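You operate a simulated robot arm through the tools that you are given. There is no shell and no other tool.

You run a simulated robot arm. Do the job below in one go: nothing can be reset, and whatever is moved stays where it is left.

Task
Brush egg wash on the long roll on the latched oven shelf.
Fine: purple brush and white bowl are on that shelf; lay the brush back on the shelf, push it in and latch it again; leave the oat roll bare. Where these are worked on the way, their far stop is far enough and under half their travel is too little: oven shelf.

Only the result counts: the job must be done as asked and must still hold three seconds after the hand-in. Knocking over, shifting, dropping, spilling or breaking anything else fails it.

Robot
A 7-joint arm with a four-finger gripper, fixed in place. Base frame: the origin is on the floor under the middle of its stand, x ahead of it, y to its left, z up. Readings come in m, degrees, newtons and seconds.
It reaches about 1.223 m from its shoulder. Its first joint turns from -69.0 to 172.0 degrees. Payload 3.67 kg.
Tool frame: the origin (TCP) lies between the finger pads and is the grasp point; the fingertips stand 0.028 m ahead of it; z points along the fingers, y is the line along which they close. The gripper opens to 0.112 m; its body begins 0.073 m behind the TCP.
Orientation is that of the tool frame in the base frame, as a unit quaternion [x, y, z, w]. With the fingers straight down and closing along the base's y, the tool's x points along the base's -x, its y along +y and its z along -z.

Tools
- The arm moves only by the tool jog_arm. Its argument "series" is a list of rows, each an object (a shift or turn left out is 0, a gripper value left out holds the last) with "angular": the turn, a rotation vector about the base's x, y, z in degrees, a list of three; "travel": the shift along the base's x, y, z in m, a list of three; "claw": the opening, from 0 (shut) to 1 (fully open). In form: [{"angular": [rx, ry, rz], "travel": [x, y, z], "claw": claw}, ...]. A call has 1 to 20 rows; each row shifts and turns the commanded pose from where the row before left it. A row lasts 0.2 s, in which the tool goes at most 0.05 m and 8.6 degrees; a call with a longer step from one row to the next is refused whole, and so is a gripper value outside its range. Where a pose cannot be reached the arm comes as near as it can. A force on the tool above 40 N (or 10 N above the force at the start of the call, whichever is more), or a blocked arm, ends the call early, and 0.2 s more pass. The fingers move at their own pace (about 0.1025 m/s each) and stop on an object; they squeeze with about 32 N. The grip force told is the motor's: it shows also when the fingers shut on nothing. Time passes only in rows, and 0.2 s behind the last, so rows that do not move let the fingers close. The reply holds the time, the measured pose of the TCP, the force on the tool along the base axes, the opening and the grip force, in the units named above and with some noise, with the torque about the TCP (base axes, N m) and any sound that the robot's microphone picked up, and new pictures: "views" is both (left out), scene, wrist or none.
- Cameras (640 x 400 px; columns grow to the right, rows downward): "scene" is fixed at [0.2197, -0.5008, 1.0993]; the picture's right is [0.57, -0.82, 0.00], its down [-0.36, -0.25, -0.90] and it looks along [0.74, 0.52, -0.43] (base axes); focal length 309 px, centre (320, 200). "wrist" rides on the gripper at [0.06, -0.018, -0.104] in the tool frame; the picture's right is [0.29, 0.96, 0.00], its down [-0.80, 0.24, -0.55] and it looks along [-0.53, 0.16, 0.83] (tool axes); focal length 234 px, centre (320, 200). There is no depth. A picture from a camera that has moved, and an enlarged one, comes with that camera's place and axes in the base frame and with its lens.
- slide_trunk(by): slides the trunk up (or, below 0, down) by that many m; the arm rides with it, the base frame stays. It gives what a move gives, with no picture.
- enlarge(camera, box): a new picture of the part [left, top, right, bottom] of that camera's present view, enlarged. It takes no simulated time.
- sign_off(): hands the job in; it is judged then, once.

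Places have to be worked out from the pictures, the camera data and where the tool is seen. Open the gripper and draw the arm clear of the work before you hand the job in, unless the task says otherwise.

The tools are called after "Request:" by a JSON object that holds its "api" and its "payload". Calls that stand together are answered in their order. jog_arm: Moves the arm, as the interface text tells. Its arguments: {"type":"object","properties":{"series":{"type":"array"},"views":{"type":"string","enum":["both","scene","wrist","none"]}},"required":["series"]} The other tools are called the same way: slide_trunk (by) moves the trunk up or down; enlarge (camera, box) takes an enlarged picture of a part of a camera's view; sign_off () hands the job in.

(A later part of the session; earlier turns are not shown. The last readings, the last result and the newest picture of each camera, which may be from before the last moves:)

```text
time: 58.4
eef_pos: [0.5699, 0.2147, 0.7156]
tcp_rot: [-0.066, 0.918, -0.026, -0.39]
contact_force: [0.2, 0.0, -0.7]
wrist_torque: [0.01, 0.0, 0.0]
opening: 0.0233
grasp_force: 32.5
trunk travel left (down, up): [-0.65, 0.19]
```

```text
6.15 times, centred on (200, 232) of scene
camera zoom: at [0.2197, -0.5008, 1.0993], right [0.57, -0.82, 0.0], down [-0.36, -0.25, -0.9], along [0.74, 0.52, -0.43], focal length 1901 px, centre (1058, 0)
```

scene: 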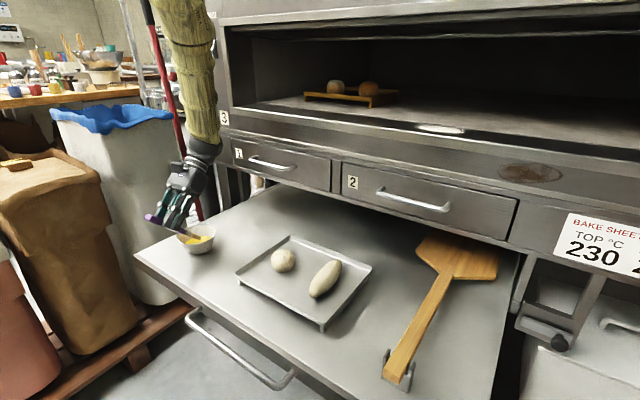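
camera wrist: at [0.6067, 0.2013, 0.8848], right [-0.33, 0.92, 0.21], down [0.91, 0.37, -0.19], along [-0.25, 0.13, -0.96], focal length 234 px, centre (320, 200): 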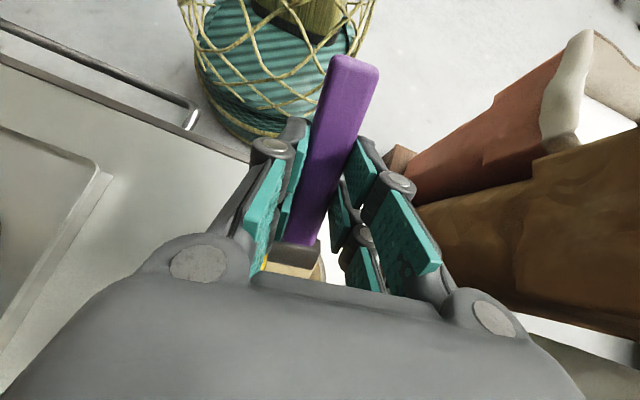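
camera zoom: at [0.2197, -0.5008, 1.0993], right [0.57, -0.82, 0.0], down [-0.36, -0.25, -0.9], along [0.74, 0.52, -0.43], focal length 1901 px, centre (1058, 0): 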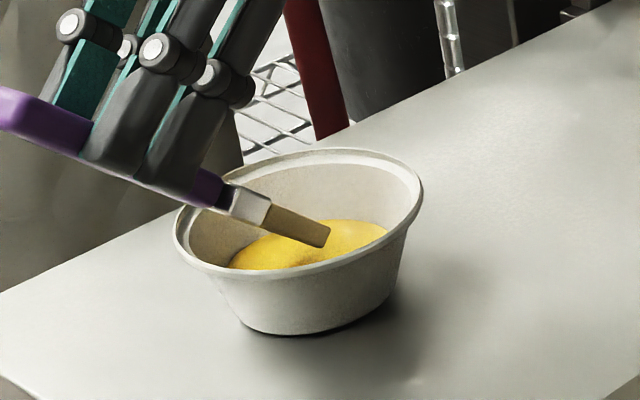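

No contact force and the bowl hasn't moved; the brush's shadow on the liquid shows the tip is still a little above it. I lower in small steps.

Request:
{"api": "jog_arm", "payload": {"series": [{"travel": [0, 0, -0.003]}, {"travel": [0, 0, -0.003]}, {"travel": [0, 0, -0.002]}, {}], "views": "scene"}}

Request:
{"api": "enlarge", "payload": {"camera": "scene", "box": [165, 200, 235, 265]}}

```text
time: 59.4
eef_pos: [0.5685, 0.2146, 0.7073]
tcp_rot: [-0.066, 0.918, -0.026, -0.39]
contact_force: [0.5, -0.8, -0.5]
wrist_torque: [0.01, -0.02, -0.03]
opening: 0.0233
grasp_force: 31.8
trunk travel left (down, up): [-0.65, 0.19]
```

scene: 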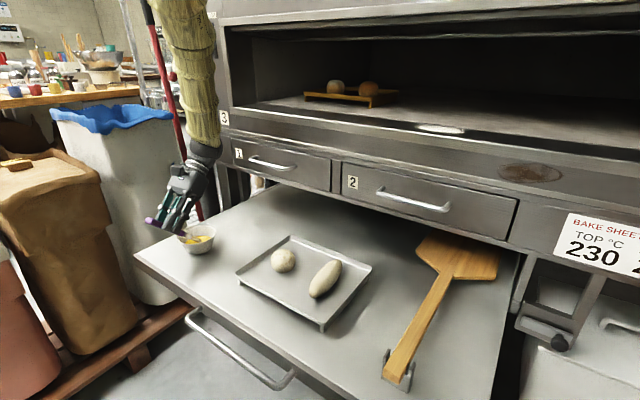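

```text
6.15 times, centred on (200, 232) of scene
camera zoom: at [0.2197, -0.5008, 1.0993], right [0.57, -0.82, 0.0], down [-0.36, -0.25, -0.9], along [0.74, 0.52, -0.43], focal length 1901 px, centre (1058, 0)
```

zoom: 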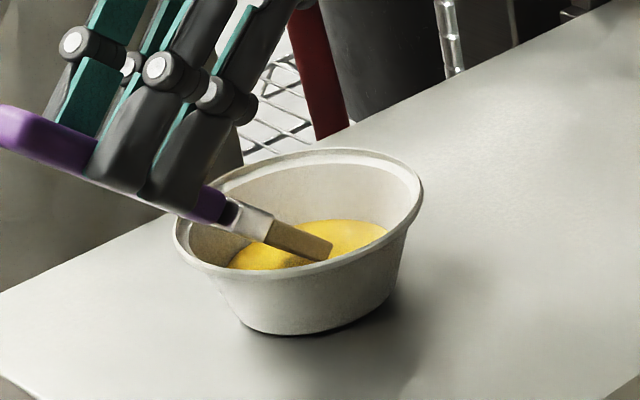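

Still no contact force and the bowl is steady. I lower another 4 mm to be sure the bristles are wet.

Request:
{"api": "jog_arm", "payload": {"series": [{"travel": [0.001, 0.001, -0.002]}, {"travel": [0, 0, -0.002]}, {}, {}], "views": "scene"}}

Request:
{"api": "enlarge", "payload": {"camera": "scene", "box": [165, 200, 235, 265]}}

```text
time: 60.4
eef_pos: [0.5701, 0.2161, 0.7034]
tcp_rot: [-0.065, 0.918, -0.026, -0.39]
contact_force: [0.4, 0.4, -0.8]
wrist_torque: [0.02, 0.03, 0.01]
opening: 0.0233
grasp_force: 32.2
trunk travel left (down, up): [-0.65, 0.19]
```

scene: 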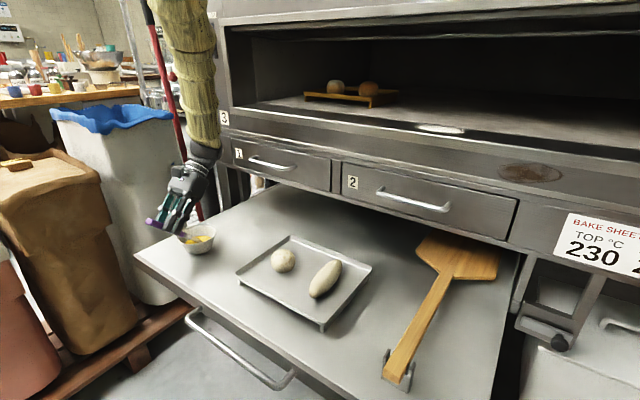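

```text
6.15 times, centred on (200, 232) of scene
camera zoom: at [0.2197, -0.5008, 1.0993], right [0.57, -0.82, 0.0], down [-0.36, -0.25, -0.9], along [0.74, 0.52, -0.43], focal length 1901 px, centre (1058, 0)
```

zoom: 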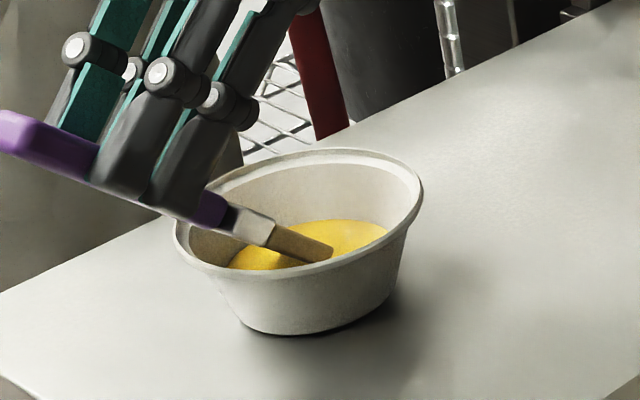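

The bristles now sink into the wash without touching the bowl. I swirl a few millimetres, then lift straight out.

Request:
{"api": "jog_arm", "payload": {"series": [{"travel": [0.004, 0, -0.001]}, {"travel": [-0.004, 0.003, 0]}, {"travel": [0, -0.003, 0]}, {}, {"travel": [0, 0, 0.01]}, {"travel": [0, 0, 0.02]}, {"travel": [0, 0, 0.03]}, {"travel": [0, 0, 0.03]}, {}], "views": "scene"}}

Request:
{"api": "enlarge", "payload": {"camera": "scene", "box": [160, 180, 230, 265]}}

```text
time: 62.4
eef_pos: [0.5693, 0.2172, 0.7943]
tcp_rot: [-0.065, 0.918, -0.025, -0.39]
contact_force: [-0.4, -0.1, 0.0]
wrist_torque: [0.03, 0.0, 0.0]
opening: 0.0234
grasp_force: 32.0
trunk travel left (down, up): [-0.65, 0.19]
```

scene: 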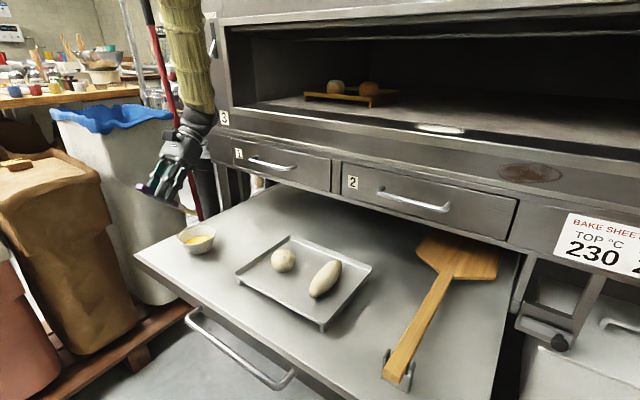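

```text
4.71 times, centred on (195, 222) of scene
camera zoom: at [0.2197, -0.5008, 1.0993], right [0.57, -0.82, 0.0], down [-0.36, -0.25, -0.9], along [0.74, 0.52, -0.43], focal length 1454 px, centre (908, 94)
```

zoom: 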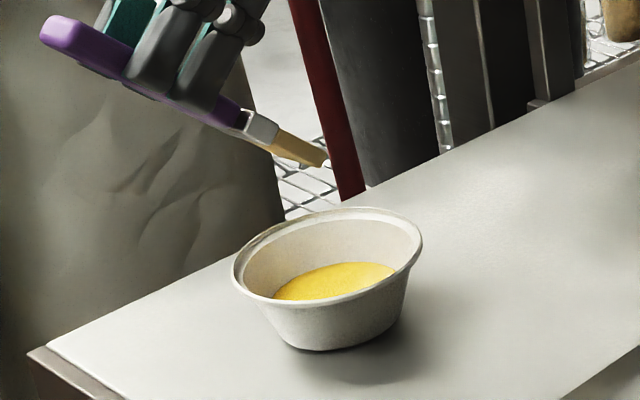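

The bristle tip now glistens with egg wash and the bowl stands flat. I carry the brush high and in front of the oat roll toward the long roll, reducing the pitch to 30° so the wrist stays clear of the oven front.

Request:
{"api": "jog_arm", "payload": {"series": [{"angular": [0.75, -5.28, 0], "travel": [-0.02, -0.02, 0.01]}, {"angular": [0.75, -5.28, 0], "travel": [-0.02, -0.03, 0.01]}, {"angular": [0.75, -5.28, 0], "travel": [-0.02, -0.035, 0.005]}, {"travel": [0, -0.045, 0]}, {"travel": [0, -0.045, 0]}, {"travel": [0, -0.045, 0]}, {"travel": [0, -0.045, 0]}, {"travel": [0, -0.045, 0]}, {"travel": [0, -0.045, 0]}, {"travel": [0, -0.045, 0]}, {}]}}

Request:
{"api": "enlarge", "payload": {"camera": "scene", "box": [220, 160, 400, 340]}}

```text
time: 64.8
eef_pos: [0.5076, -0.1857, 0.8174]
tcp_rot: [-0.069, 0.963, -0.017, -0.259]
contact_force: [-0.2, 0.1, -0.4]
wrist_torque: [0.0, 0.01, -0.01]
opening: 0.0235
grasp_force: 32.0
trunk travel left (down, up): [-0.65, 0.19]
camera wrist: at [0.5106, -0.2039, 0.9372], right [-0.38, 0.91, 0.15], down [0.92, 0.37, 0.08], along [0.02, 0.17, -0.99], focal length 234 px, centre (320, 200)
```

scene: 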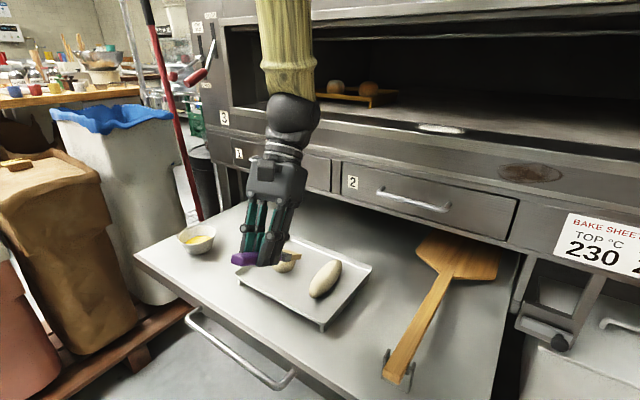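
wrist: 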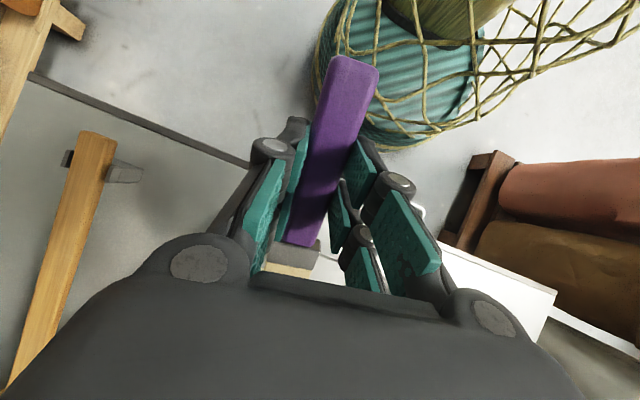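

```text
2.22 times, centred on (310, 250) of scene
camera zoom: at [0.2197, -0.5008, 1.0993], right [0.57, -0.82, 0.0], down [-0.36, -0.25, -0.9], along [0.74, 0.52, -0.43], focal length 686 px, centre (342, 89)
```

zoom: 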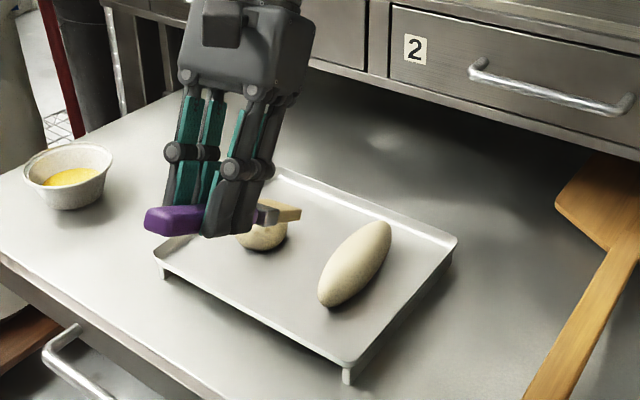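

The brush is at 30° pitch with its tip near (0.61, -0.17, 0.73), clear of the oat roll. I move it to hover above the far part of the long roll.

Request:
{"api": "jog_arm", "payload": {"series": [{"travel": [0.035, -0.002, -0.01]}, {"travel": [0.035, -0.002, -0.012]}, {"travel": [0.035, -0.001, -0.013]}, {"travel": [0.034, 0, -0.013]}, {}]}}

Request:
{"api": "enlarge", "payload": {"camera": "scene", "box": [260, 190, 400, 320]}}

```text
time: 66.0
eef_pos: [0.6469, -0.1906, 0.7704]
tcp_rot: [-0.068, 0.963, -0.016, -0.259]
contact_force: [-0.2, -0.3, -0.1]
wrist_torque: [-0.02, -0.02, 0.01]
opening: 0.0232
grasp_force: 31.9
trunk travel left (down, up): [-0.65, 0.19]
camera wrist: at [0.649, -0.2088, 0.8908], right [-0.38, 0.91, 0.15], down [0.92, 0.37, 0.08], along [0.02, 0.17, -0.99], focal length 234 px, centre (320, 200)
```

scene: 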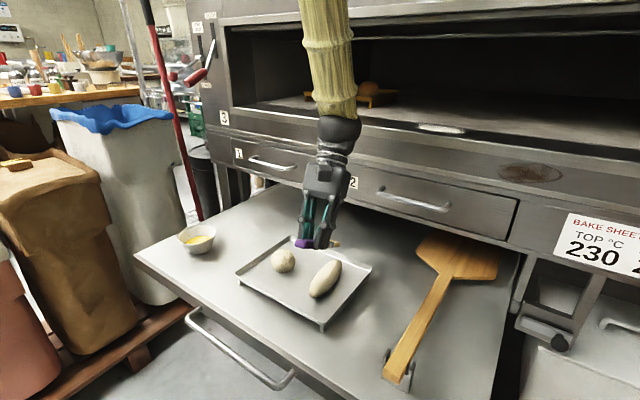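
wrist: 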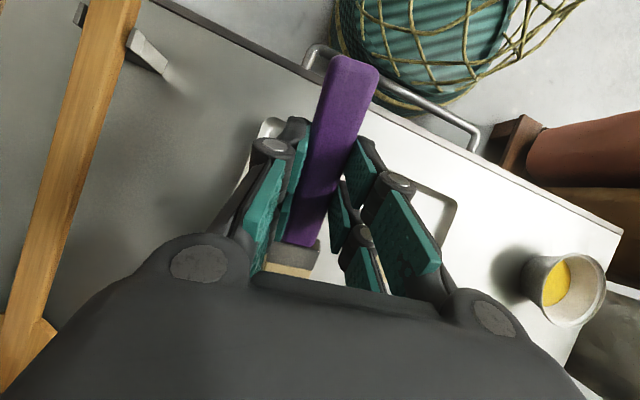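

```text
3.08 times, centred on (330, 255) of scene
camera zoom: at [0.2197, -0.5008, 1.0993], right [0.57, -0.82, 0.0], down [-0.36, -0.25, -0.9], along [0.74, 0.52, -0.43], focal length 950 px, centre (289, 31)
```

zoom: 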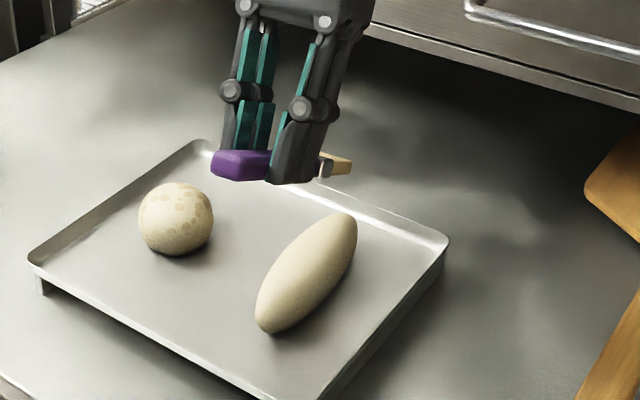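

The tip hovers above the far end of the long roll as predicted. I shift to the roll's middle and lower close to its top, watching the force.

Request:
{"api": "jog_arm", "payload": {"series": [{"travel": [-0.025, -0.0033, 0]}, {"travel": [-0.024, -0.0033, -0.01]}, {"travel": [0, 0, -0.012]}, {"travel": [0, 0, -0.004]}, {}], "views": "scene"}}

Request:
{"api": "enlarge", "payload": {"camera": "scene", "box": [270, 210, 380, 310]}}

```text
time: 67.2
eef_pos: [0.5983, -0.1951, 0.7446]
tcp_rot: [-0.069, 0.964, -0.017, -0.258]
contact_force: [0.6, -0.9, -0.2]
wrist_torque: [-0.03, -0.04, -0.01]
opening: 0.0232
grasp_force: 31.8
trunk travel left (down, up): [-0.65, 0.19]
```

scene: 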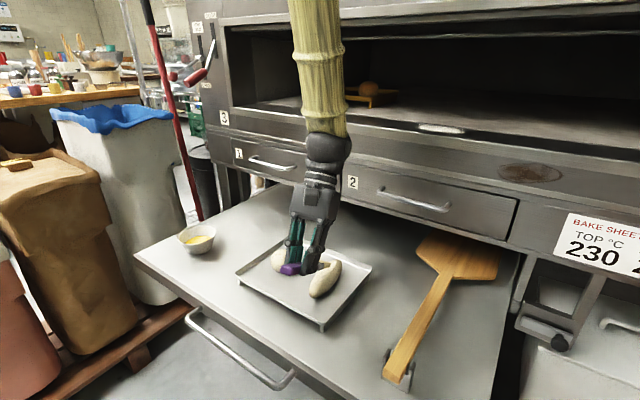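

```text
4.00 times, centred on (325, 260) of scene
camera zoom: at [0.2197, -0.5008, 1.0993], right [0.57, -0.82, 0.0], down [-0.36, -0.25, -0.9], along [0.74, 0.52, -0.43], focal length 1236 px, centre (300, -40)
```

zoom: 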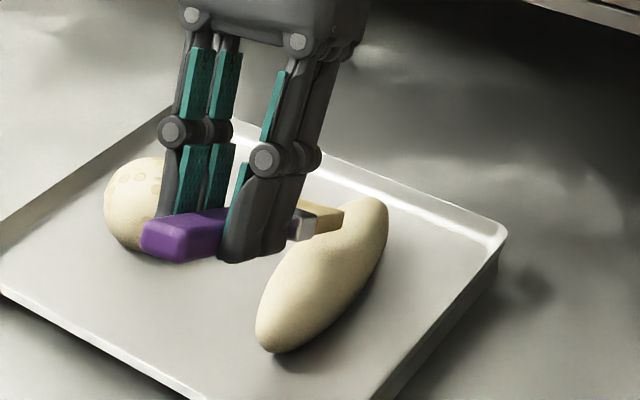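

The tip is about 1 cm above the roll's ridge. I lower in small steps and check the force.

Request:
{"api": "jog_arm", "payload": {"series": [{"travel": [0, 0, -0.003]}, {"travel": [0, 0, -0.002]}, {}], "views": "none"}}

Request:
{"api": "jog_arm", "payload": {"series": [{"travel": [0, 0, -0.002]}, {}], "views": "scene"}}

Request:
{"api": "enlarge", "payload": {"camera": "scene", "box": [285, 220, 365, 300]}}

```text
time: 68.0
eef_pos: [0.5987, -0.1942, 0.7387]
tcp_rot: [-0.069, 0.964, -0.016, -0.258]
contact_force: [0.0, -0.6, 0.0]
wrist_torque: [0.0, 0.02, 0.0]
opening: 0.0232
grasp_force: 32.3
trunk travel left (down, up): [-0.65, 0.19]
```

```text
time: 68.6
eef_pos: [0.5997, -0.1952, 0.7378]
tcp_rot: [-0.068, 0.963, -0.017, -0.259]
contact_force: [-0.1, 0.4, -0.8]
wrist_torque: [0.0, -0.03, 0.01]
opening: 0.0232
grasp_force: 31.5
trunk travel left (down, up): [-0.65, 0.19]
```

scene: 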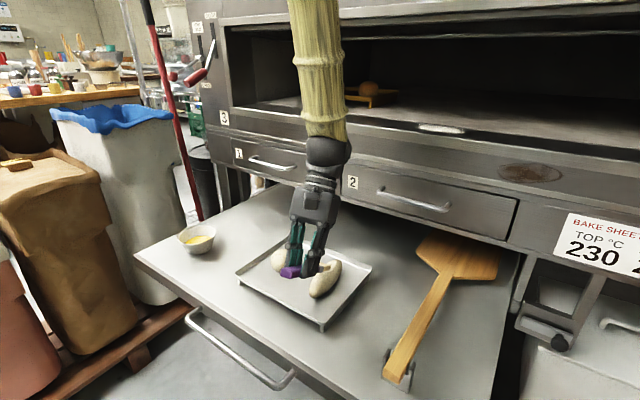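

```text
5.00 times, centred on (325, 260) of scene
camera zoom: at [0.2197, -0.5008, 1.0993], right [0.57, -0.82, 0.0], down [-0.36, -0.25, -0.9], along [0.74, 0.52, -0.43], focal length 1544 px, centre (295, -100)
```

zoom: 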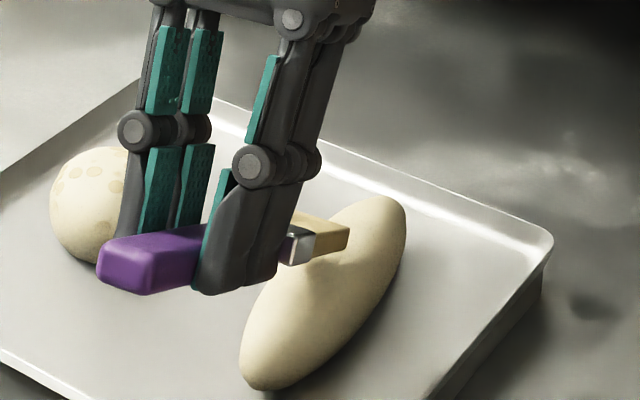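

The bristles' shadow is converging on the roll; a few millimetres remain. I continue down by millimetres.

Request:
{"api": "jog_arm", "payload": {"series": [{"travel": [0, 0, -0.0015]}, {}], "views": "none"}}

Request:
{"api": "jog_arm", "payload": {"series": [{"travel": [0, 0, -0.0015]}, {}], "views": "scene"}}

Request:
{"api": "enlarge", "payload": {"camera": "scene", "box": [285, 220, 365, 300]}}

```text
time: 69.2
eef_pos: [0.5983, -0.1957, 0.7351]
tcp_rot: [-0.068, 0.964, -0.017, -0.258]
contact_force: [-0.2, -0.3, -0.7]
wrist_torque: [0.02, 0.03, 0.0]
opening: 0.0234
grasp_force: 31.5
trunk travel left (down, up): [-0.65, 0.19]
```

```text
time: 69.8
eef_pos: [0.5997, -0.1966, 0.7348]
tcp_rot: [-0.069, 0.964, -0.018, -0.258]
contact_force: [0.4, -0.3, -0.8]
wrist_torque: [-0.01, 0.04, 0.0]
opening: 0.0235
grasp_force: 31.9
trunk travel left (down, up): [-0.65, 0.19]
```

scene: 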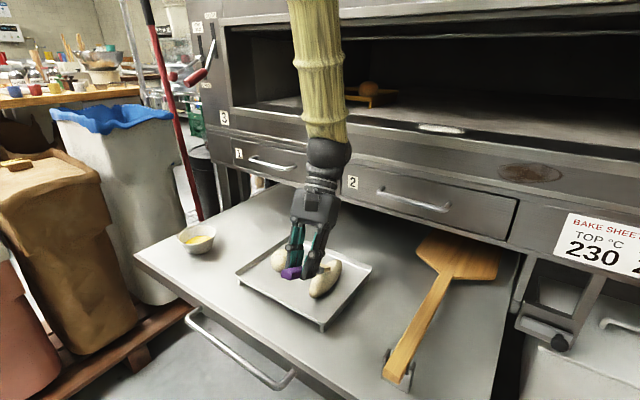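

```text
5.00 times, centred on (325, 260) of scene
camera zoom: at [0.2197, -0.5008, 1.0993], right [0.57, -0.82, 0.0], down [-0.36, -0.25, -0.9], along [0.74, 0.52, -0.43], focal length 1544 px, centre (295, -100)
```

zoom: 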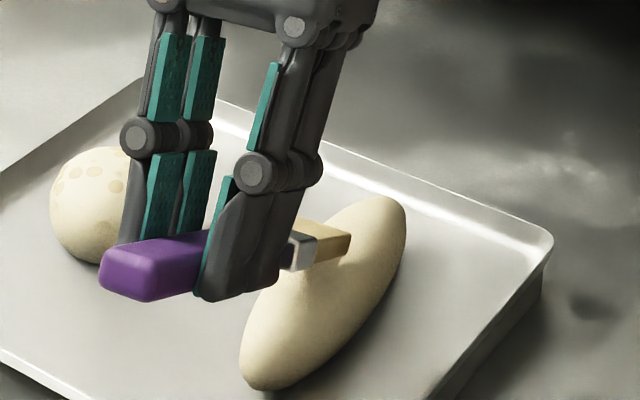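

Nearly touching. Two more millimetre steps.

Request:
{"api": "jog_arm", "payload": {"series": [{"travel": [0, 0, -0.0015]}, {}], "views": "none"}}

Request:
{"api": "jog_arm", "payload": {"series": [{"travel": [0, 0, -0.001]}, {}], "views": "scene"}}

Request:
{"api": "enlarge", "payload": {"camera": "scene", "box": [295, 225, 355, 285]}}

```text
time: 70.4
eef_pos: [0.6004, -0.1949, 0.733]
tcp_rot: [-0.069, 0.964, -0.016, -0.258]
contact_force: [0.5, -0.5, -1.1]
wrist_torque: [-0.01, 0.04, -0.01]
opening: 0.0232
grasp_force: 32.3
trunk travel left (down, up): [-0.65, 0.19]
```

```text
time: 71.0
eef_pos: [0.5989, -0.195, 0.7313]
tcp_rot: [-0.069, 0.963, -0.017, -0.258]
contact_force: [-0.1, 0.4, -0.8]
wrist_torque: [0.01, 0.0, 0.01]
opening: 0.0231
grasp_force: 31.9
trunk travel left (down, up): [-0.65, 0.19]
```

scene: 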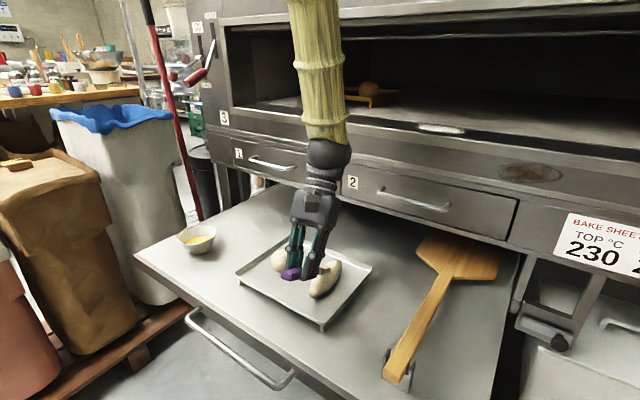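

```text
6.67 times, centred on (325, 255) of scene
camera zoom: at [0.2197, -0.5008, 1.0993], right [0.57, -0.82, 0.0], down [-0.36, -0.25, -0.9], along [0.74, 0.52, -0.43], focal length 2059 px, centre (287, -167)
```

zoom: 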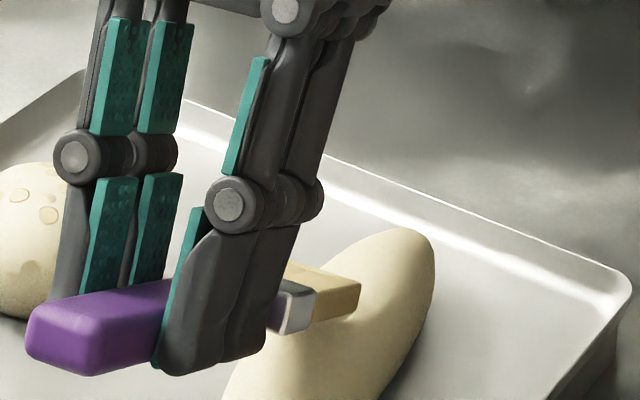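

Still no force. I continue with millimetre steps and watch for the first contact.

Request:
{"api": "jog_arm", "payload": {"series": [{"travel": [0, 0, -0.001]}, {"travel": [0, 0, -0.001]}, {}], "views": "none"}}

Request:
{"api": "jog_arm", "payload": {"series": [{"travel": [0, 0, -0.001]}, {}], "views": "scene"}}

Request:
{"api": "enlarge", "payload": {"camera": "scene", "box": [295, 225, 355, 285]}}

```text
time: 71.8
eef_pos: [0.5991, -0.1946, 0.7297]
tcp_rot: [-0.069, 0.963, -0.016, -0.258]
contact_force: [-0.7, -1.2, -0.6]
wrist_torque: [-0.01, 0.0, 0.01]
opening: 0.0236
grasp_force: 31.8
trunk travel left (down, up): [-0.65, 0.19]
```

```text
time: 72.4
eef_pos: [0.5994, -0.197, 0.7288]
tcp_rot: [-0.069, 0.964, -0.017, -0.258]
contact_force: [-0.1, 0.3, 0.5]
wrist_torque: [0.02, 0.02, -0.02]
opening: 0.0234
grasp_force: 32.0
trunk travel left (down, up): [-0.65, 0.19]
```

scene: 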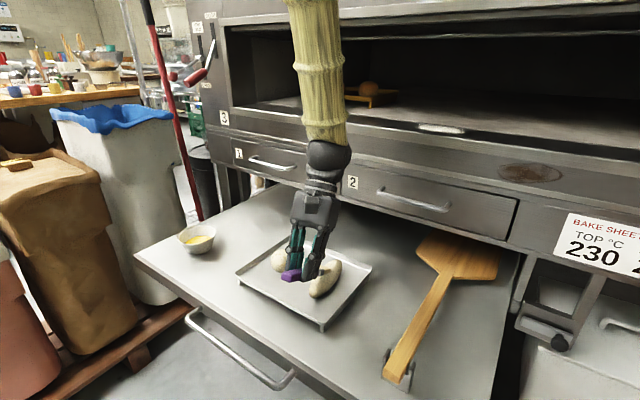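

```text
6.67 times, centred on (325, 255) of scene
camera zoom: at [0.2197, -0.5008, 1.0993], right [0.57, -0.82, 0.0], down [-0.36, -0.25, -0.9], along [0.74, 0.52, -0.43], focal length 2059 px, centre (287, -167)
```

zoom: 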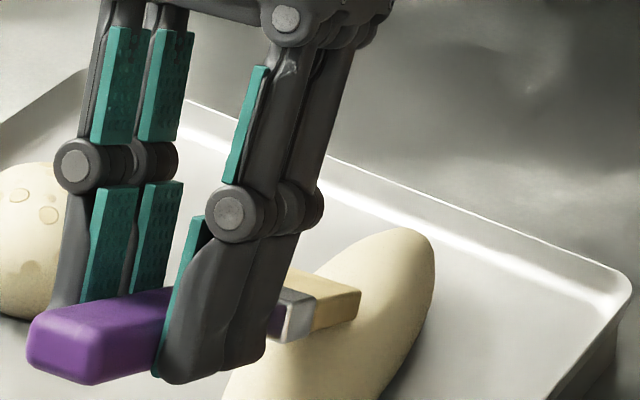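

Visually the bristle edge seems at the surface, but no force yet. I lower two more millimetres and look again.

Request:
{"api": "jog_arm", "payload": {"series": [{"travel": [0, 0, -0.001]}, {}], "views": "none"}}

Request:
{"api": "jog_arm", "payload": {"series": [{"travel": [0, 0, -0.001]}, {}], "views": "scene"}}

Request:
{"api": "enlarge", "payload": {"camera": "scene", "box": [305, 235, 355, 285]}}

```text
time: 73.0
eef_pos: [0.5994, -0.1949, 0.7288]
tcp_rot: [-0.068, 0.963, -0.016, -0.259]
contact_force: [0.1, 0.3, -0.4]
wrist_torque: [-0.03, 0.02, 0.02]
opening: 0.0232
grasp_force: 32.1
trunk travel left (down, up): [-0.65, 0.19]
```

```text
time: 73.6
eef_pos: [0.5999, -0.1952, 0.7261]
tcp_rot: [-0.068, 0.964, -0.017, -0.258]
contact_force: [0.1, 0.5, -0.6]
wrist_torque: [0.0, 0.0, 0.01]
opening: 0.0234
grasp_force: 31.7
trunk travel left (down, up): [-0.65, 0.19]
```

scene: 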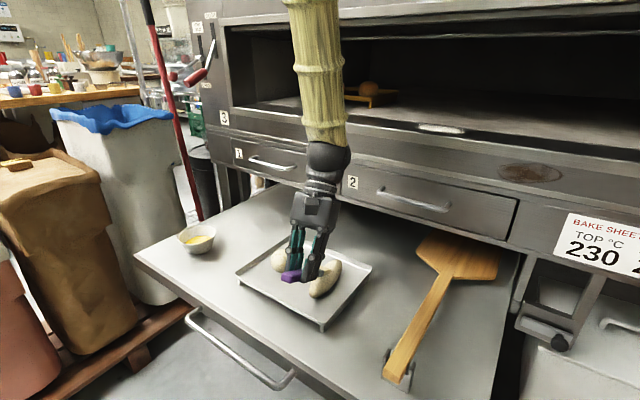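

```text
8.00 times, centred on (330, 260) of scene
camera zoom: at [0.2197, -0.5008, 1.0993], right [0.57, -0.82, 0.0], down [-0.36, -0.25, -0.9], along [0.74, 0.52, -0.43], focal length 2471 px, centre (240, -280)
```

zoom: 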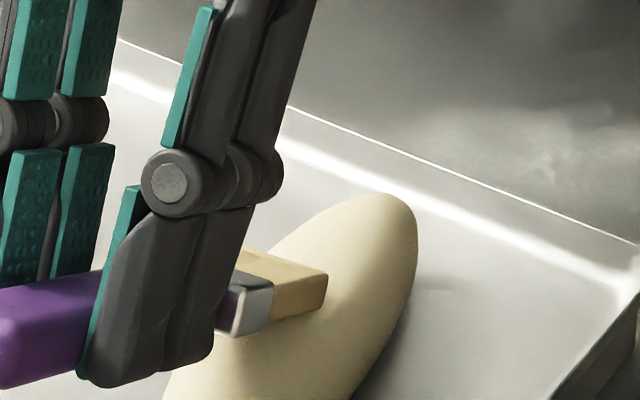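

No contact force yet; the roll's top may be a little lower than I estimated. I continue in millimetre steps.

Request:
{"api": "jog_arm", "payload": {"series": [{"travel": [0, 0, -0.001]}, {}], "views": "none"}}

Request:
{"api": "jog_arm", "payload": {"series": [{"travel": [0, 0, -0.001]}, {}], "views": "none"}}

Request:
{"api": "jog_arm", "payload": {"series": [{"travel": [0, 0, -0.001]}, {}], "views": "scene"}}

Request:
{"api": "enlarge", "payload": {"camera": "scene", "box": [305, 235, 355, 285]}}

```text
time: 74.2
eef_pos: [0.5994, -0.1952, 0.7257]
tcp_rot: [-0.069, 0.963, -0.017, -0.258]
contact_force: [-0.7, 0.5, 0.1]
wrist_torque: [-0.03, 0.03, -0.04]
opening: 0.0231
grasp_force: 31.6
trunk travel left (down, up): [-0.65, 0.19]
```

```text
time: 74.8
eef_pos: [0.5986, -0.1951, 0.7254]
tcp_rot: [-0.069, 0.964, -0.017, -0.258]
contact_force: [-0.7, 0.0, -0.4]
wrist_torque: [0.01, 0.0, 0.01]
opening: 0.0232
grasp_force: 31.6
trunk travel left (down, up): [-0.65, 0.19]
```

```text
time: 75.4
eef_pos: [0.5993, -0.195, 0.7232]
tcp_rot: [-0.069, 0.963, -0.017, -0.259]
contact_force: [-0.8, 0.1, 1.5]
wrist_torque: [0.0, -0.11, -0.04]
opening: 0.0235
grasp_force: 32.1
trunk travel left (down, up): [-0.65, 0.19]
```

scene: 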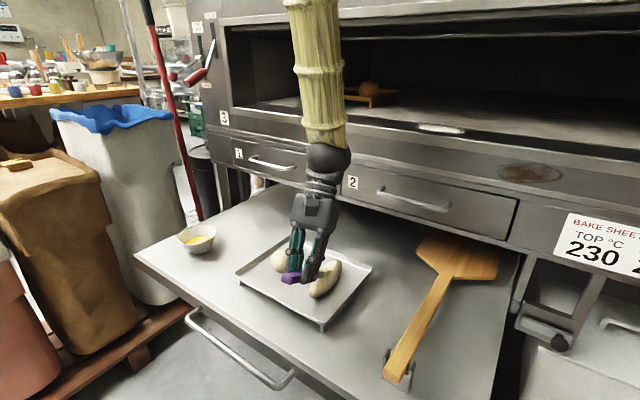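

```text
8.00 times, centred on (330, 260) of scene
camera zoom: at [0.2197, -0.5008, 1.0993], right [0.57, -0.82, 0.0], down [-0.36, -0.25, -0.9], along [0.74, 0.52, -0.43], focal length 2471 px, centre (240, -280)
```

zoom: 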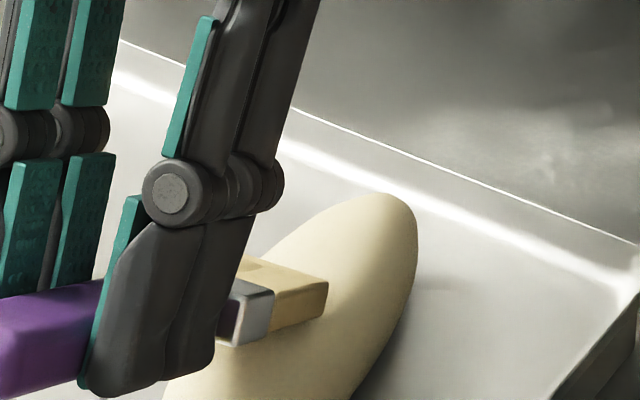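

First contact: 1.5 N at TCP z≈0.7235 with the matching torque, so the bristles just touch the roll's top. I draw a light stroke toward the near end, following the roll's curve.

Request:
{"api": "jog_arm", "payload": {"series": [{"travel": [-0.006, -0.0007, -0.0001]}, {"travel": [-0.006, -0.0007, -0.0002]}, {"travel": [-0.006, -0.0007, -0.0004]}, {"travel": [-0.006, -0.0007, -0.0005]}], "views": "scene"}}

Request:
{"api": "enlarge", "payload": {"camera": "scene", "box": [285, 235, 365, 305]}}

```text
time: 76.4
eef_pos: [0.5754, -0.1983, 0.7224]
tcp_rot: [-0.069, 0.963, -0.017, -0.258]
contact_force: [-1.7, 0.2, 0.6]
wrist_torque: [0.02, 0.01, 0.04]
opening: 0.0231
grasp_force: 31.7
trunk travel left (down, up): [-0.65, 0.19]
```

scene: 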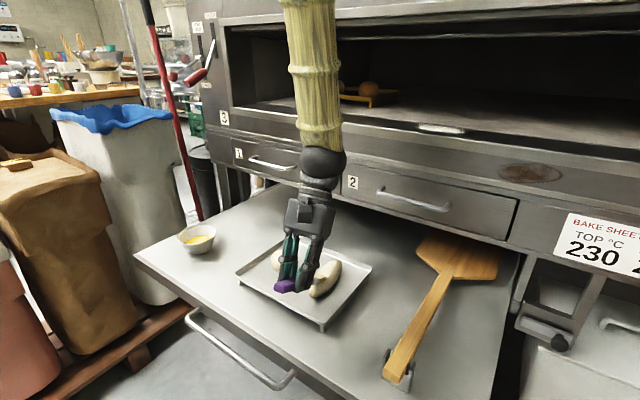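

```text
5.71 times, centred on (325, 270) of scene
camera zoom: at [0.2197, -0.5008, 1.0993], right [0.57, -0.82, 0.0], down [-0.36, -0.25, -0.9], along [0.74, 0.52, -0.43], focal length 1765 px, centre (291, -200)
```

zoom: 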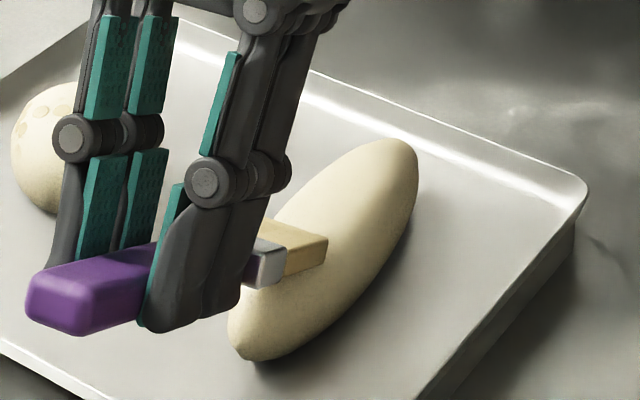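

The roll stays in place and contact is light. I continue the stroke to near the roll's near end.

Request:
{"api": "jog_arm", "payload": {"series": [{"travel": [-0.006, -0.0007, -0.001]}, {"travel": [-0.006, -0.0007, -0.0011]}, {"travel": [-0.006, -0.0007, -0.0013]}, {"travel": [-0.005, -0.0006, -0.0013]}], "views": "scene"}}

Request:
{"api": "enlarge", "payload": {"camera": "scene", "box": [285, 235, 365, 305]}}

```text
time: 77.4
eef_pos: [0.553, -0.2011, 0.7188]
tcp_rot: [-0.068, 0.963, -0.017, -0.259]
contact_force: [0.3, 0.1, 1.1]
wrist_torque: [0.01, -0.01, -0.04]
opening: 0.0233
grasp_force: 32.3
trunk travel left (down, up): [-0.65, 0.19]
```

scene: 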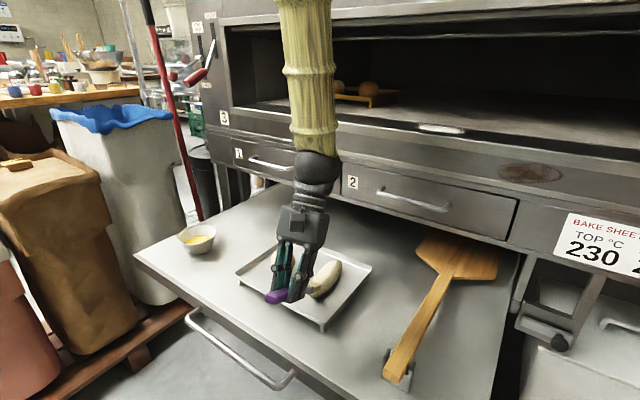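

```text
5.71 times, centred on (325, 270) of scene
camera zoom: at [0.2197, -0.5008, 1.0993], right [0.57, -0.82, 0.0], down [-0.36, -0.25, -0.9], along [0.74, 0.52, -0.43], focal length 1765 px, centre (291, -200)
```

zoom: 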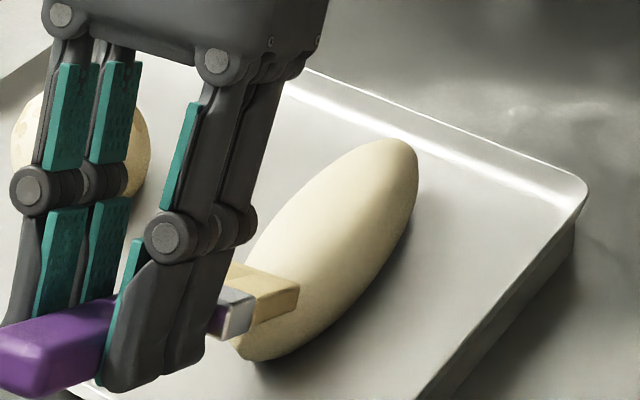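

The stroke reached the near end with about 1 N. I lift off and inspect the roll and the bristles.

Request:
{"api": "jog_arm", "payload": {"series": [{"travel": [-0.005, 0, 0.005]}, {"travel": [-0.02, 0, 0.02]}, {"travel": [-0.03, 0, 0.03]}, {"travel": [-0.02, 0.0, 0.03]}, {}], "views": "both"}}

Request:
{"api": "enlarge", "payload": {"camera": "scene", "box": [295, 245, 355, 305]}}

Request:
{"api": "enlarge", "payload": {"camera": "scene", "box": [235, 235, 315, 305]}}

```text
time: 78.6
eef_pos: [0.479, -0.1988, 0.8028]
tcp_rot: [-0.068, 0.963, -0.017, -0.259]
contact_force: [-0.1, -0.9, -1.0]
wrist_torque: [-0.02, 0.03, -0.01]
opening: 0.0235
grasp_force: 32.1
trunk travel left (down, up): [-0.65, 0.19]
camera wrist: at [0.4804, -0.2181, 0.9222], right [-0.38, 0.91, 0.15], down [0.92, 0.37, 0.08], along [0.02, 0.17, -0.99], focal length 234 px, centre (320, 200)
```

scene: 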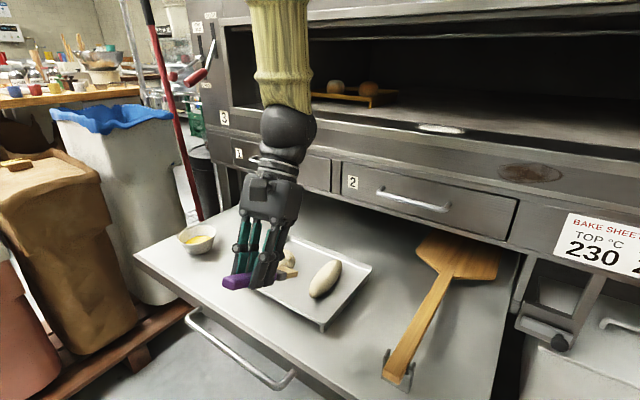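
wrist: 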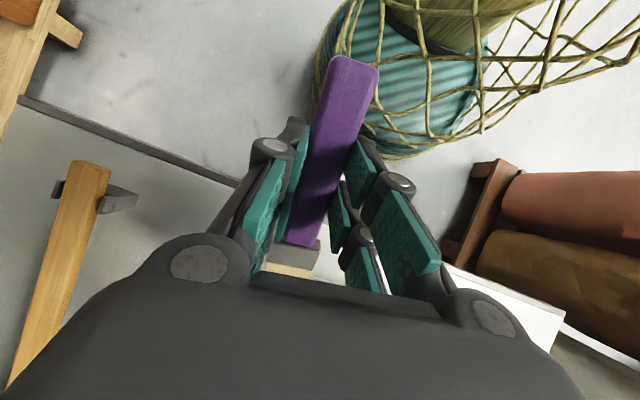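

```text
6.67 times, centred on (325, 275) of scene
camera zoom: at [0.2197, -0.5008, 1.0993], right [0.57, -0.82, 0.0], down [-0.36, -0.25, -0.9], along [0.74, 0.52, -0.43], focal length 2059 px, centre (287, -300)
```

zoom: 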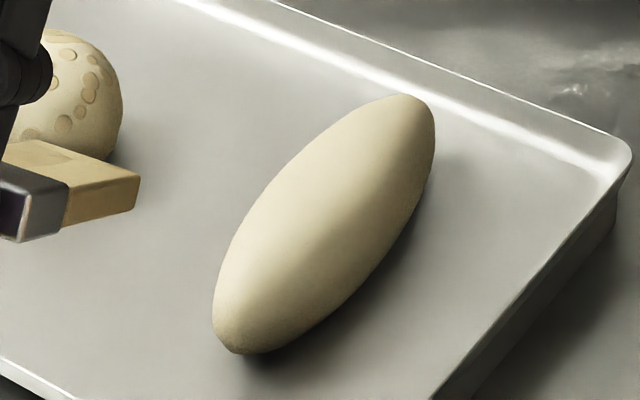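

```text
5.71 times, centred on (275, 270) of scene
camera zoom: at [0.2197, -0.5008, 1.0993], right [0.57, -0.82, 0.0], down [-0.36, -0.25, -0.9], along [0.74, 0.52, -0.43], focal length 1765 px, centre (577, -200)
```

zoom: 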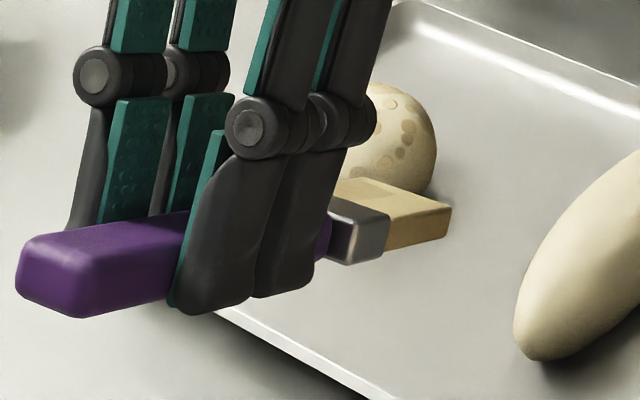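

No clear visual mark, so I plan thorough, slightly firmer strokes over the whole length. I go back above the far end of the long roll and descend to just over its surface.

Request:
{"api": "jog_arm", "payload": {"series": [{"travel": [0.0416, 0.0019, -0.0107]}, {"travel": [0.0416, 0.0019, -0.0107]}, {"travel": [0.0416, 0.0019, -0.0107]}, {"travel": [0.0415, 0.0019, -0.0107]}, {"travel": [0, 0, -0.0125]}, {"travel": [0, 0, -0.0125]}, {"travel": [0, 0, -0.0105]}, {"travel": [0, 0, -0.003]}, {}], "views": "scene"}}

Request:
{"api": "enlarge", "payload": {"camera": "scene", "box": [295, 225, 365, 295]}}

```text
time: 80.6
eef_pos: [0.6449, -0.1929, 0.7225]
tcp_rot: [-0.068, 0.964, -0.016, -0.258]
contact_force: [2.2, -0.6, 8.3]
wrist_torque: [0.12, -0.94, -0.02]
opening: 0.0232
grasp_force: 31.9
trunk travel left (down, up): [-0.65, 0.19]
```

scene: 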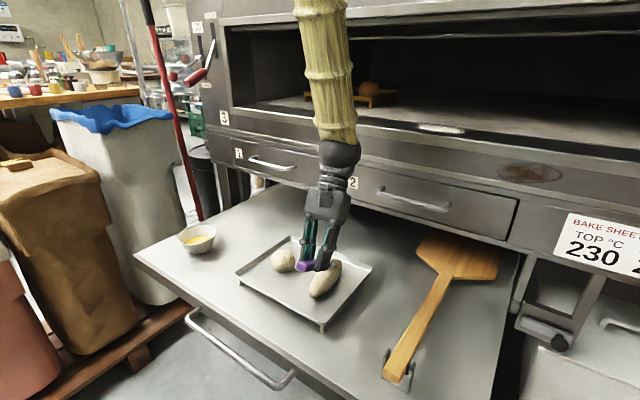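

```text
5.71 times, centred on (330, 260) of scene
camera zoom: at [0.2197, -0.5008, 1.0993], right [0.57, -0.82, 0.0], down [-0.36, -0.25, -0.9], along [0.74, 0.52, -0.43], focal length 1765 px, centre (263, -143)
```

zoom: 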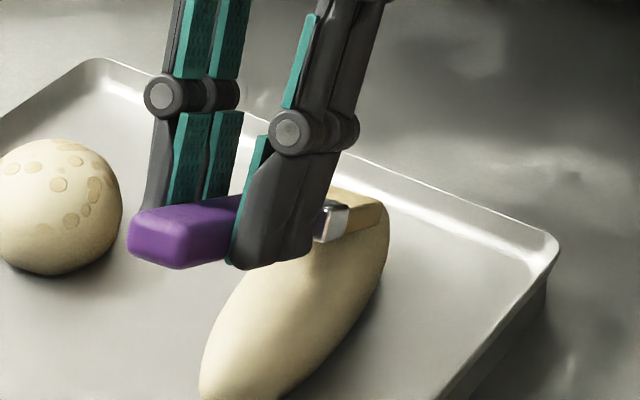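

Contact here already gives 8 N, so the far part of the roll is a bit higher than my profile. I ease up slightly before stroking.

Request:
{"api": "jog_arm", "payload": {"series": [{"travel": [0, 0, 0.0015]}, {}], "views": "none"}}

```text
time: 81.2
eef_pos: [0.643, -0.1946, 0.7228]
tcp_rot: [-0.068, 0.963, -0.016, -0.259]
contact_force: [0.9, 0.5, 0.3]
wrist_torque: [0.01, -0.06, -0.01]
opening: 0.0235
grasp_force: 31.5
trunk travel left (down, up): [-0.65, 0.19]
```

Easing 1.5 mm dropped the force to nearly zero, so contact stiffness is about 5 N/mm. I press about 0.6 mm and begin a stroke toward the near end.

Request:
{"api": "jog_arm", "payload": {"series": [{"travel": [0, 0, -0.0008]}, {"travel": [-0.006, -0.0007, 0.0001]}, {"travel": [-0.006, -0.0007, 0.0001]}, {"travel": [-0.006, -0.0007, 0.0001]}], "views": "none"}}

```text
time: 82.2
eef_pos: [0.625, -0.1949, 0.7222]
tcp_rot: [-0.068, 0.963, -0.017, -0.259]
contact_force: [0.5, 0.0, 0.9]
wrist_torque: [0.03, -0.13, 0.01]
opening: 0.0233
grasp_force: 31.7
trunk travel left (down, up): [-0.65, 0.19]
```

Light steady contact (about 1 N). I continue the stroke across the middle with slightly more pressure.

Request:
{"api": "jog_arm", "payload": {"series": [{"travel": [-0.006, -0.0007, -0.0003]}, {"travel": [-0.006, -0.0007, 0]}, {"travel": [-0.006, -0.0007, 0]}, {"travel": [-0.006, -0.0007, -0.0001]}], "views": "none"}}

Request:
{"api": "jog_arm", "payload": {"series": [{"travel": [-0.006, -0.0007, -0.0003]}, {"travel": [-0.006, -0.0007, -0.0005]}, {"travel": [-0.006, -0.0007, -0.0006]}], "views": "scene"}}

Request:
{"api": "enlarge", "payload": {"camera": "scene", "box": [285, 235, 365, 305]}}

```text
time: 83.2
eef_pos: [0.6014, -0.1979, 0.7237]
tcp_rot: [-0.068, 0.963, -0.017, -0.258]
contact_force: [1.0, -0.3, 4.2]
wrist_torque: [0.06, -0.45, -0.04]
opening: 0.0232
grasp_force: 32.5
trunk travel left (down, up): [-0.65, 0.19]
```

```text
time: 84.0
eef_pos: [0.582, -0.2002, 0.7203]
tcp_rot: [-0.068, 0.963, -0.017, -0.259]
contact_force: [-0.3, 3.1, 7.0]
wrist_torque: [0.22, -0.72, 0.19]
opening: 0.0231
grasp_force: 32.0
trunk travel left (down, up): [-0.65, 0.19]
```

scene: 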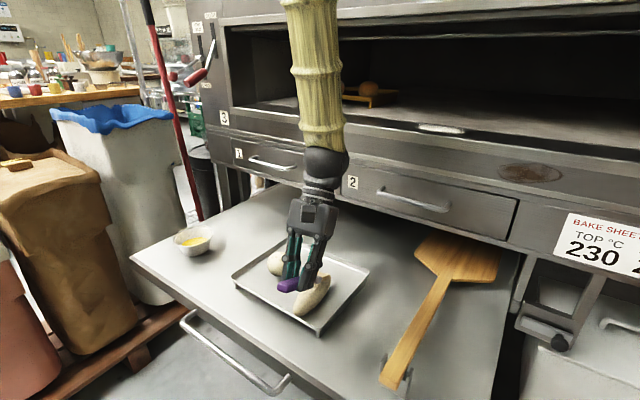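

```text
5.71 times, centred on (325, 270) of scene
camera zoom: at [0.2197, -0.5008, 1.0993], right [0.57, -0.82, 0.0], down [-0.36, -0.25, -0.9], along [0.74, 0.52, -0.43], focal length 1765 px, centre (291, -200)
```

zoom: 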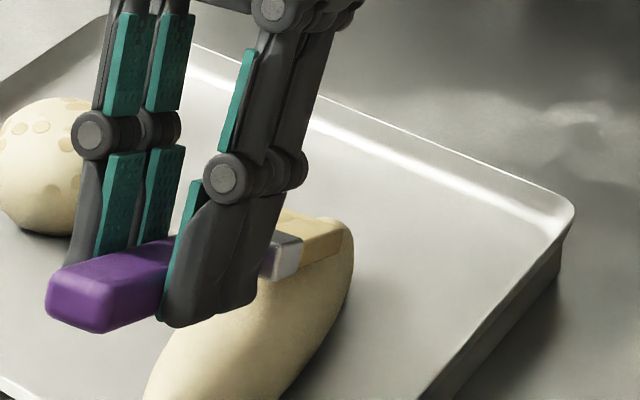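

The roll and even the shelf were dragged along with the brush during this firmer part. I lift straight up at once and look at the situation.

Request:
{"api": "jog_arm", "payload": {"series": [{"travel": [0, 0, 0.003]}, {"travel": [0, 0, 0.01]}, {"travel": [0, 0, 0.03]}, {"travel": [-0.02, 0, 0.035]}, {"travel": [-0.03, 0, 0.02]}, {"travel": [-0.03, 0, 0.0]}, {}], "views": "scene"}}

Request:
{"api": "enlarge", "payload": {"camera": "scene", "box": [220, 220, 380, 350]}}

```text
time: 85.6
eef_pos: [0.5032, -0.2013, 0.82]
tcp_rot: [-0.068, 0.964, -0.017, -0.258]
contact_force: [0.0, -0.1, 0.7]
wrist_torque: [-0.03, 0.03, -0.01]
opening: 0.0234
grasp_force: 31.9
trunk travel left (down, up): [-0.65, 0.19]
```

scene: 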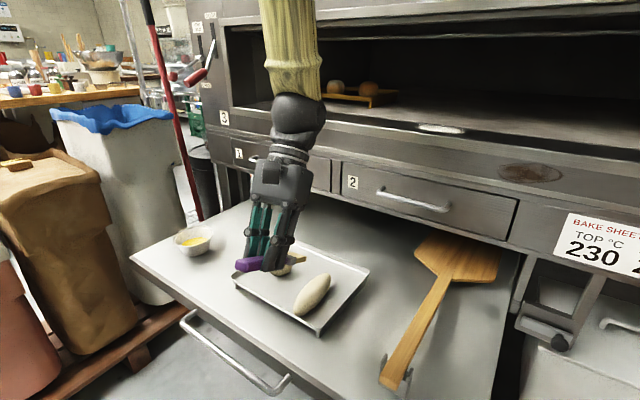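

```text
3.08 times, centred on (300, 285) of scene
camera zoom: at [0.2197, -0.5008, 1.0993], right [0.57, -0.82, 0.0], down [-0.36, -0.25, -0.9], along [0.74, 0.52, -0.43], focal length 950 px, centre (382, -62)
```

zoom: 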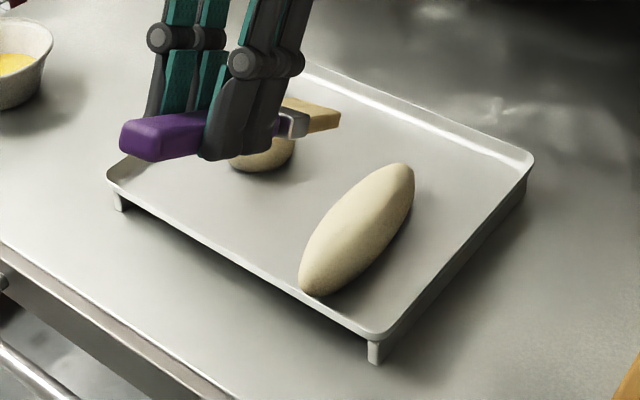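

The roll stayed on the tray but slid about 3–4 cm toward its front edge, and the shelf came out about 1 cm more. I look closely at the roll's surface for glaze.

Request:
{"api": "enlarge", "payload": {"camera": "scene", "box": [285, 265, 345, 325]}}

Request:
{"api": "enlarge", "payload": {"camera": "scene", "box": [270, 240, 320, 290]}}

Request:
{"api": "enlarge", "payload": {"camera": "scene", "box": [160, 210, 240, 280]}}

```text
6.67 times, centred on (315, 295) of scene
camera zoom: at [0.2197, -0.5008, 1.0993], right [0.57, -0.82, 0.0], down [-0.36, -0.25, -0.9], along [0.74, 0.52, -0.43], focal length 2059 px, centre (353, -433)
```

zoom: 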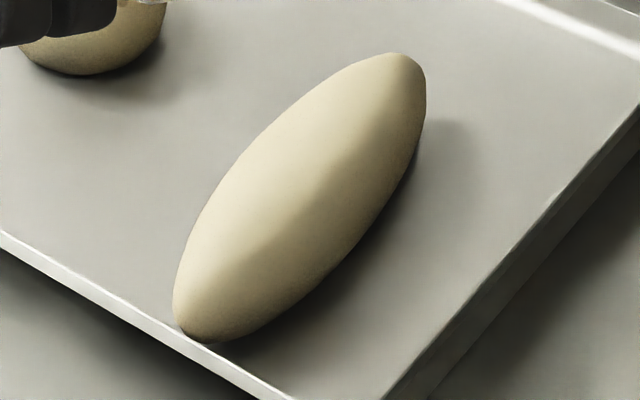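

```text
8.00 times, centred on (295, 265) of scene
camera zoom: at [0.2197, -0.5008, 1.0993], right [0.57, -0.82, 0.0], down [-0.36, -0.25, -0.9], along [0.74, 0.52, -0.43], focal length 2471 px, centre (520, -320)
```

zoom: 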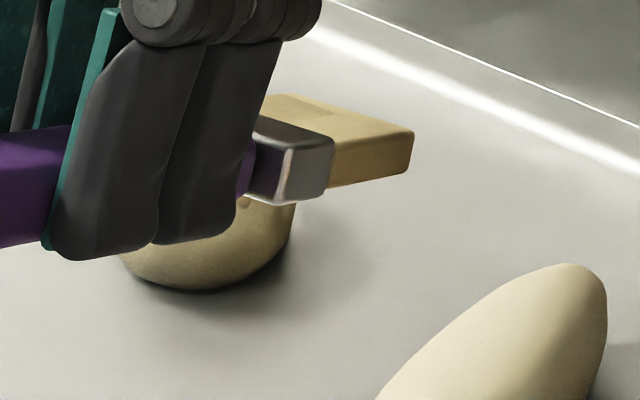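

```text
5.71 times, centred on (200, 245) of scene
camera zoom: at [0.2197, -0.5008, 1.0993], right [0.57, -0.82, 0.0], down [-0.36, -0.25, -0.9], along [0.74, 0.52, -0.43], focal length 1765 px, centre (1006, -57)
```

zoom: 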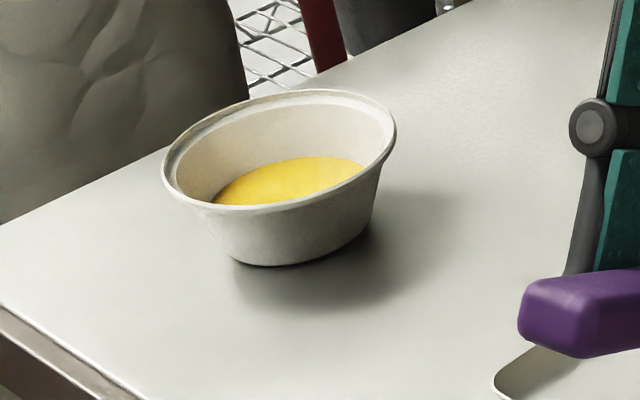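

There is no visible glaze, and re-estimating the wash surface (z≈0.596) suggests my dip was only a few millimetres deep. I carry the brush back, in front of the tray, to dip again more deeply; the bowl centre is now about (0.623, 0.2275).

Request:
{"api": "jog_arm", "payload": {"series": [{"travel": [-0.013, 0.045, 0.005]}, {"travel": [0, 0.0466, 0]}, {"travel": [0, 0.0466, 0]}, {"travel": [0, 0.0466, 0]}, {"travel": [0, 0.0466, 0]}, {"travel": [0, 0.0466, 0]}, {"angular": [-0.75, 5.28, 0], "travel": [0.01, 0.0466, 0]}, {"angular": [-0.75, 5.28, 0], "travel": [0.02, 0.0466, 0]}, {"angular": [-0.75, 5.28, 0], "travel": [0.025, 0.0466, -0.02]}, {"travel": [0.0144, 0.0, -0.03]}, {}], "views": "scene"}}

Request:
{"api": "enlarge", "payload": {"camera": "scene", "box": [155, 200, 225, 265]}}

```text
refused: row 8 steps farther than a row can; nothing moved
```

```text
6.15 times, centred on (190, 232) of scene
camera zoom: at [0.2197, -0.5008, 1.0993], right [0.57, -0.82, 0.0], down [-0.36, -0.25, -0.9], along [0.74, 0.52, -0.43], focal length 1901 px, centre (1120, 0)
```

zoom: 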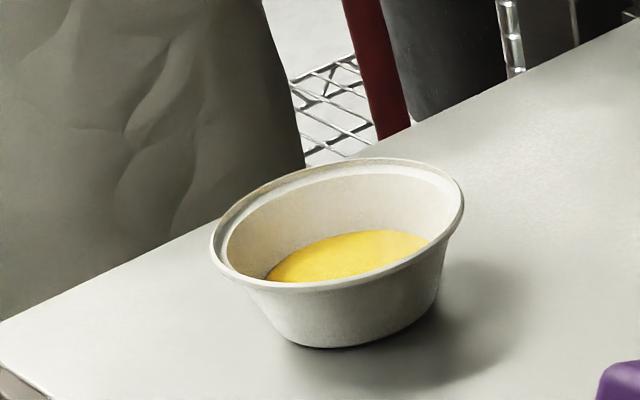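

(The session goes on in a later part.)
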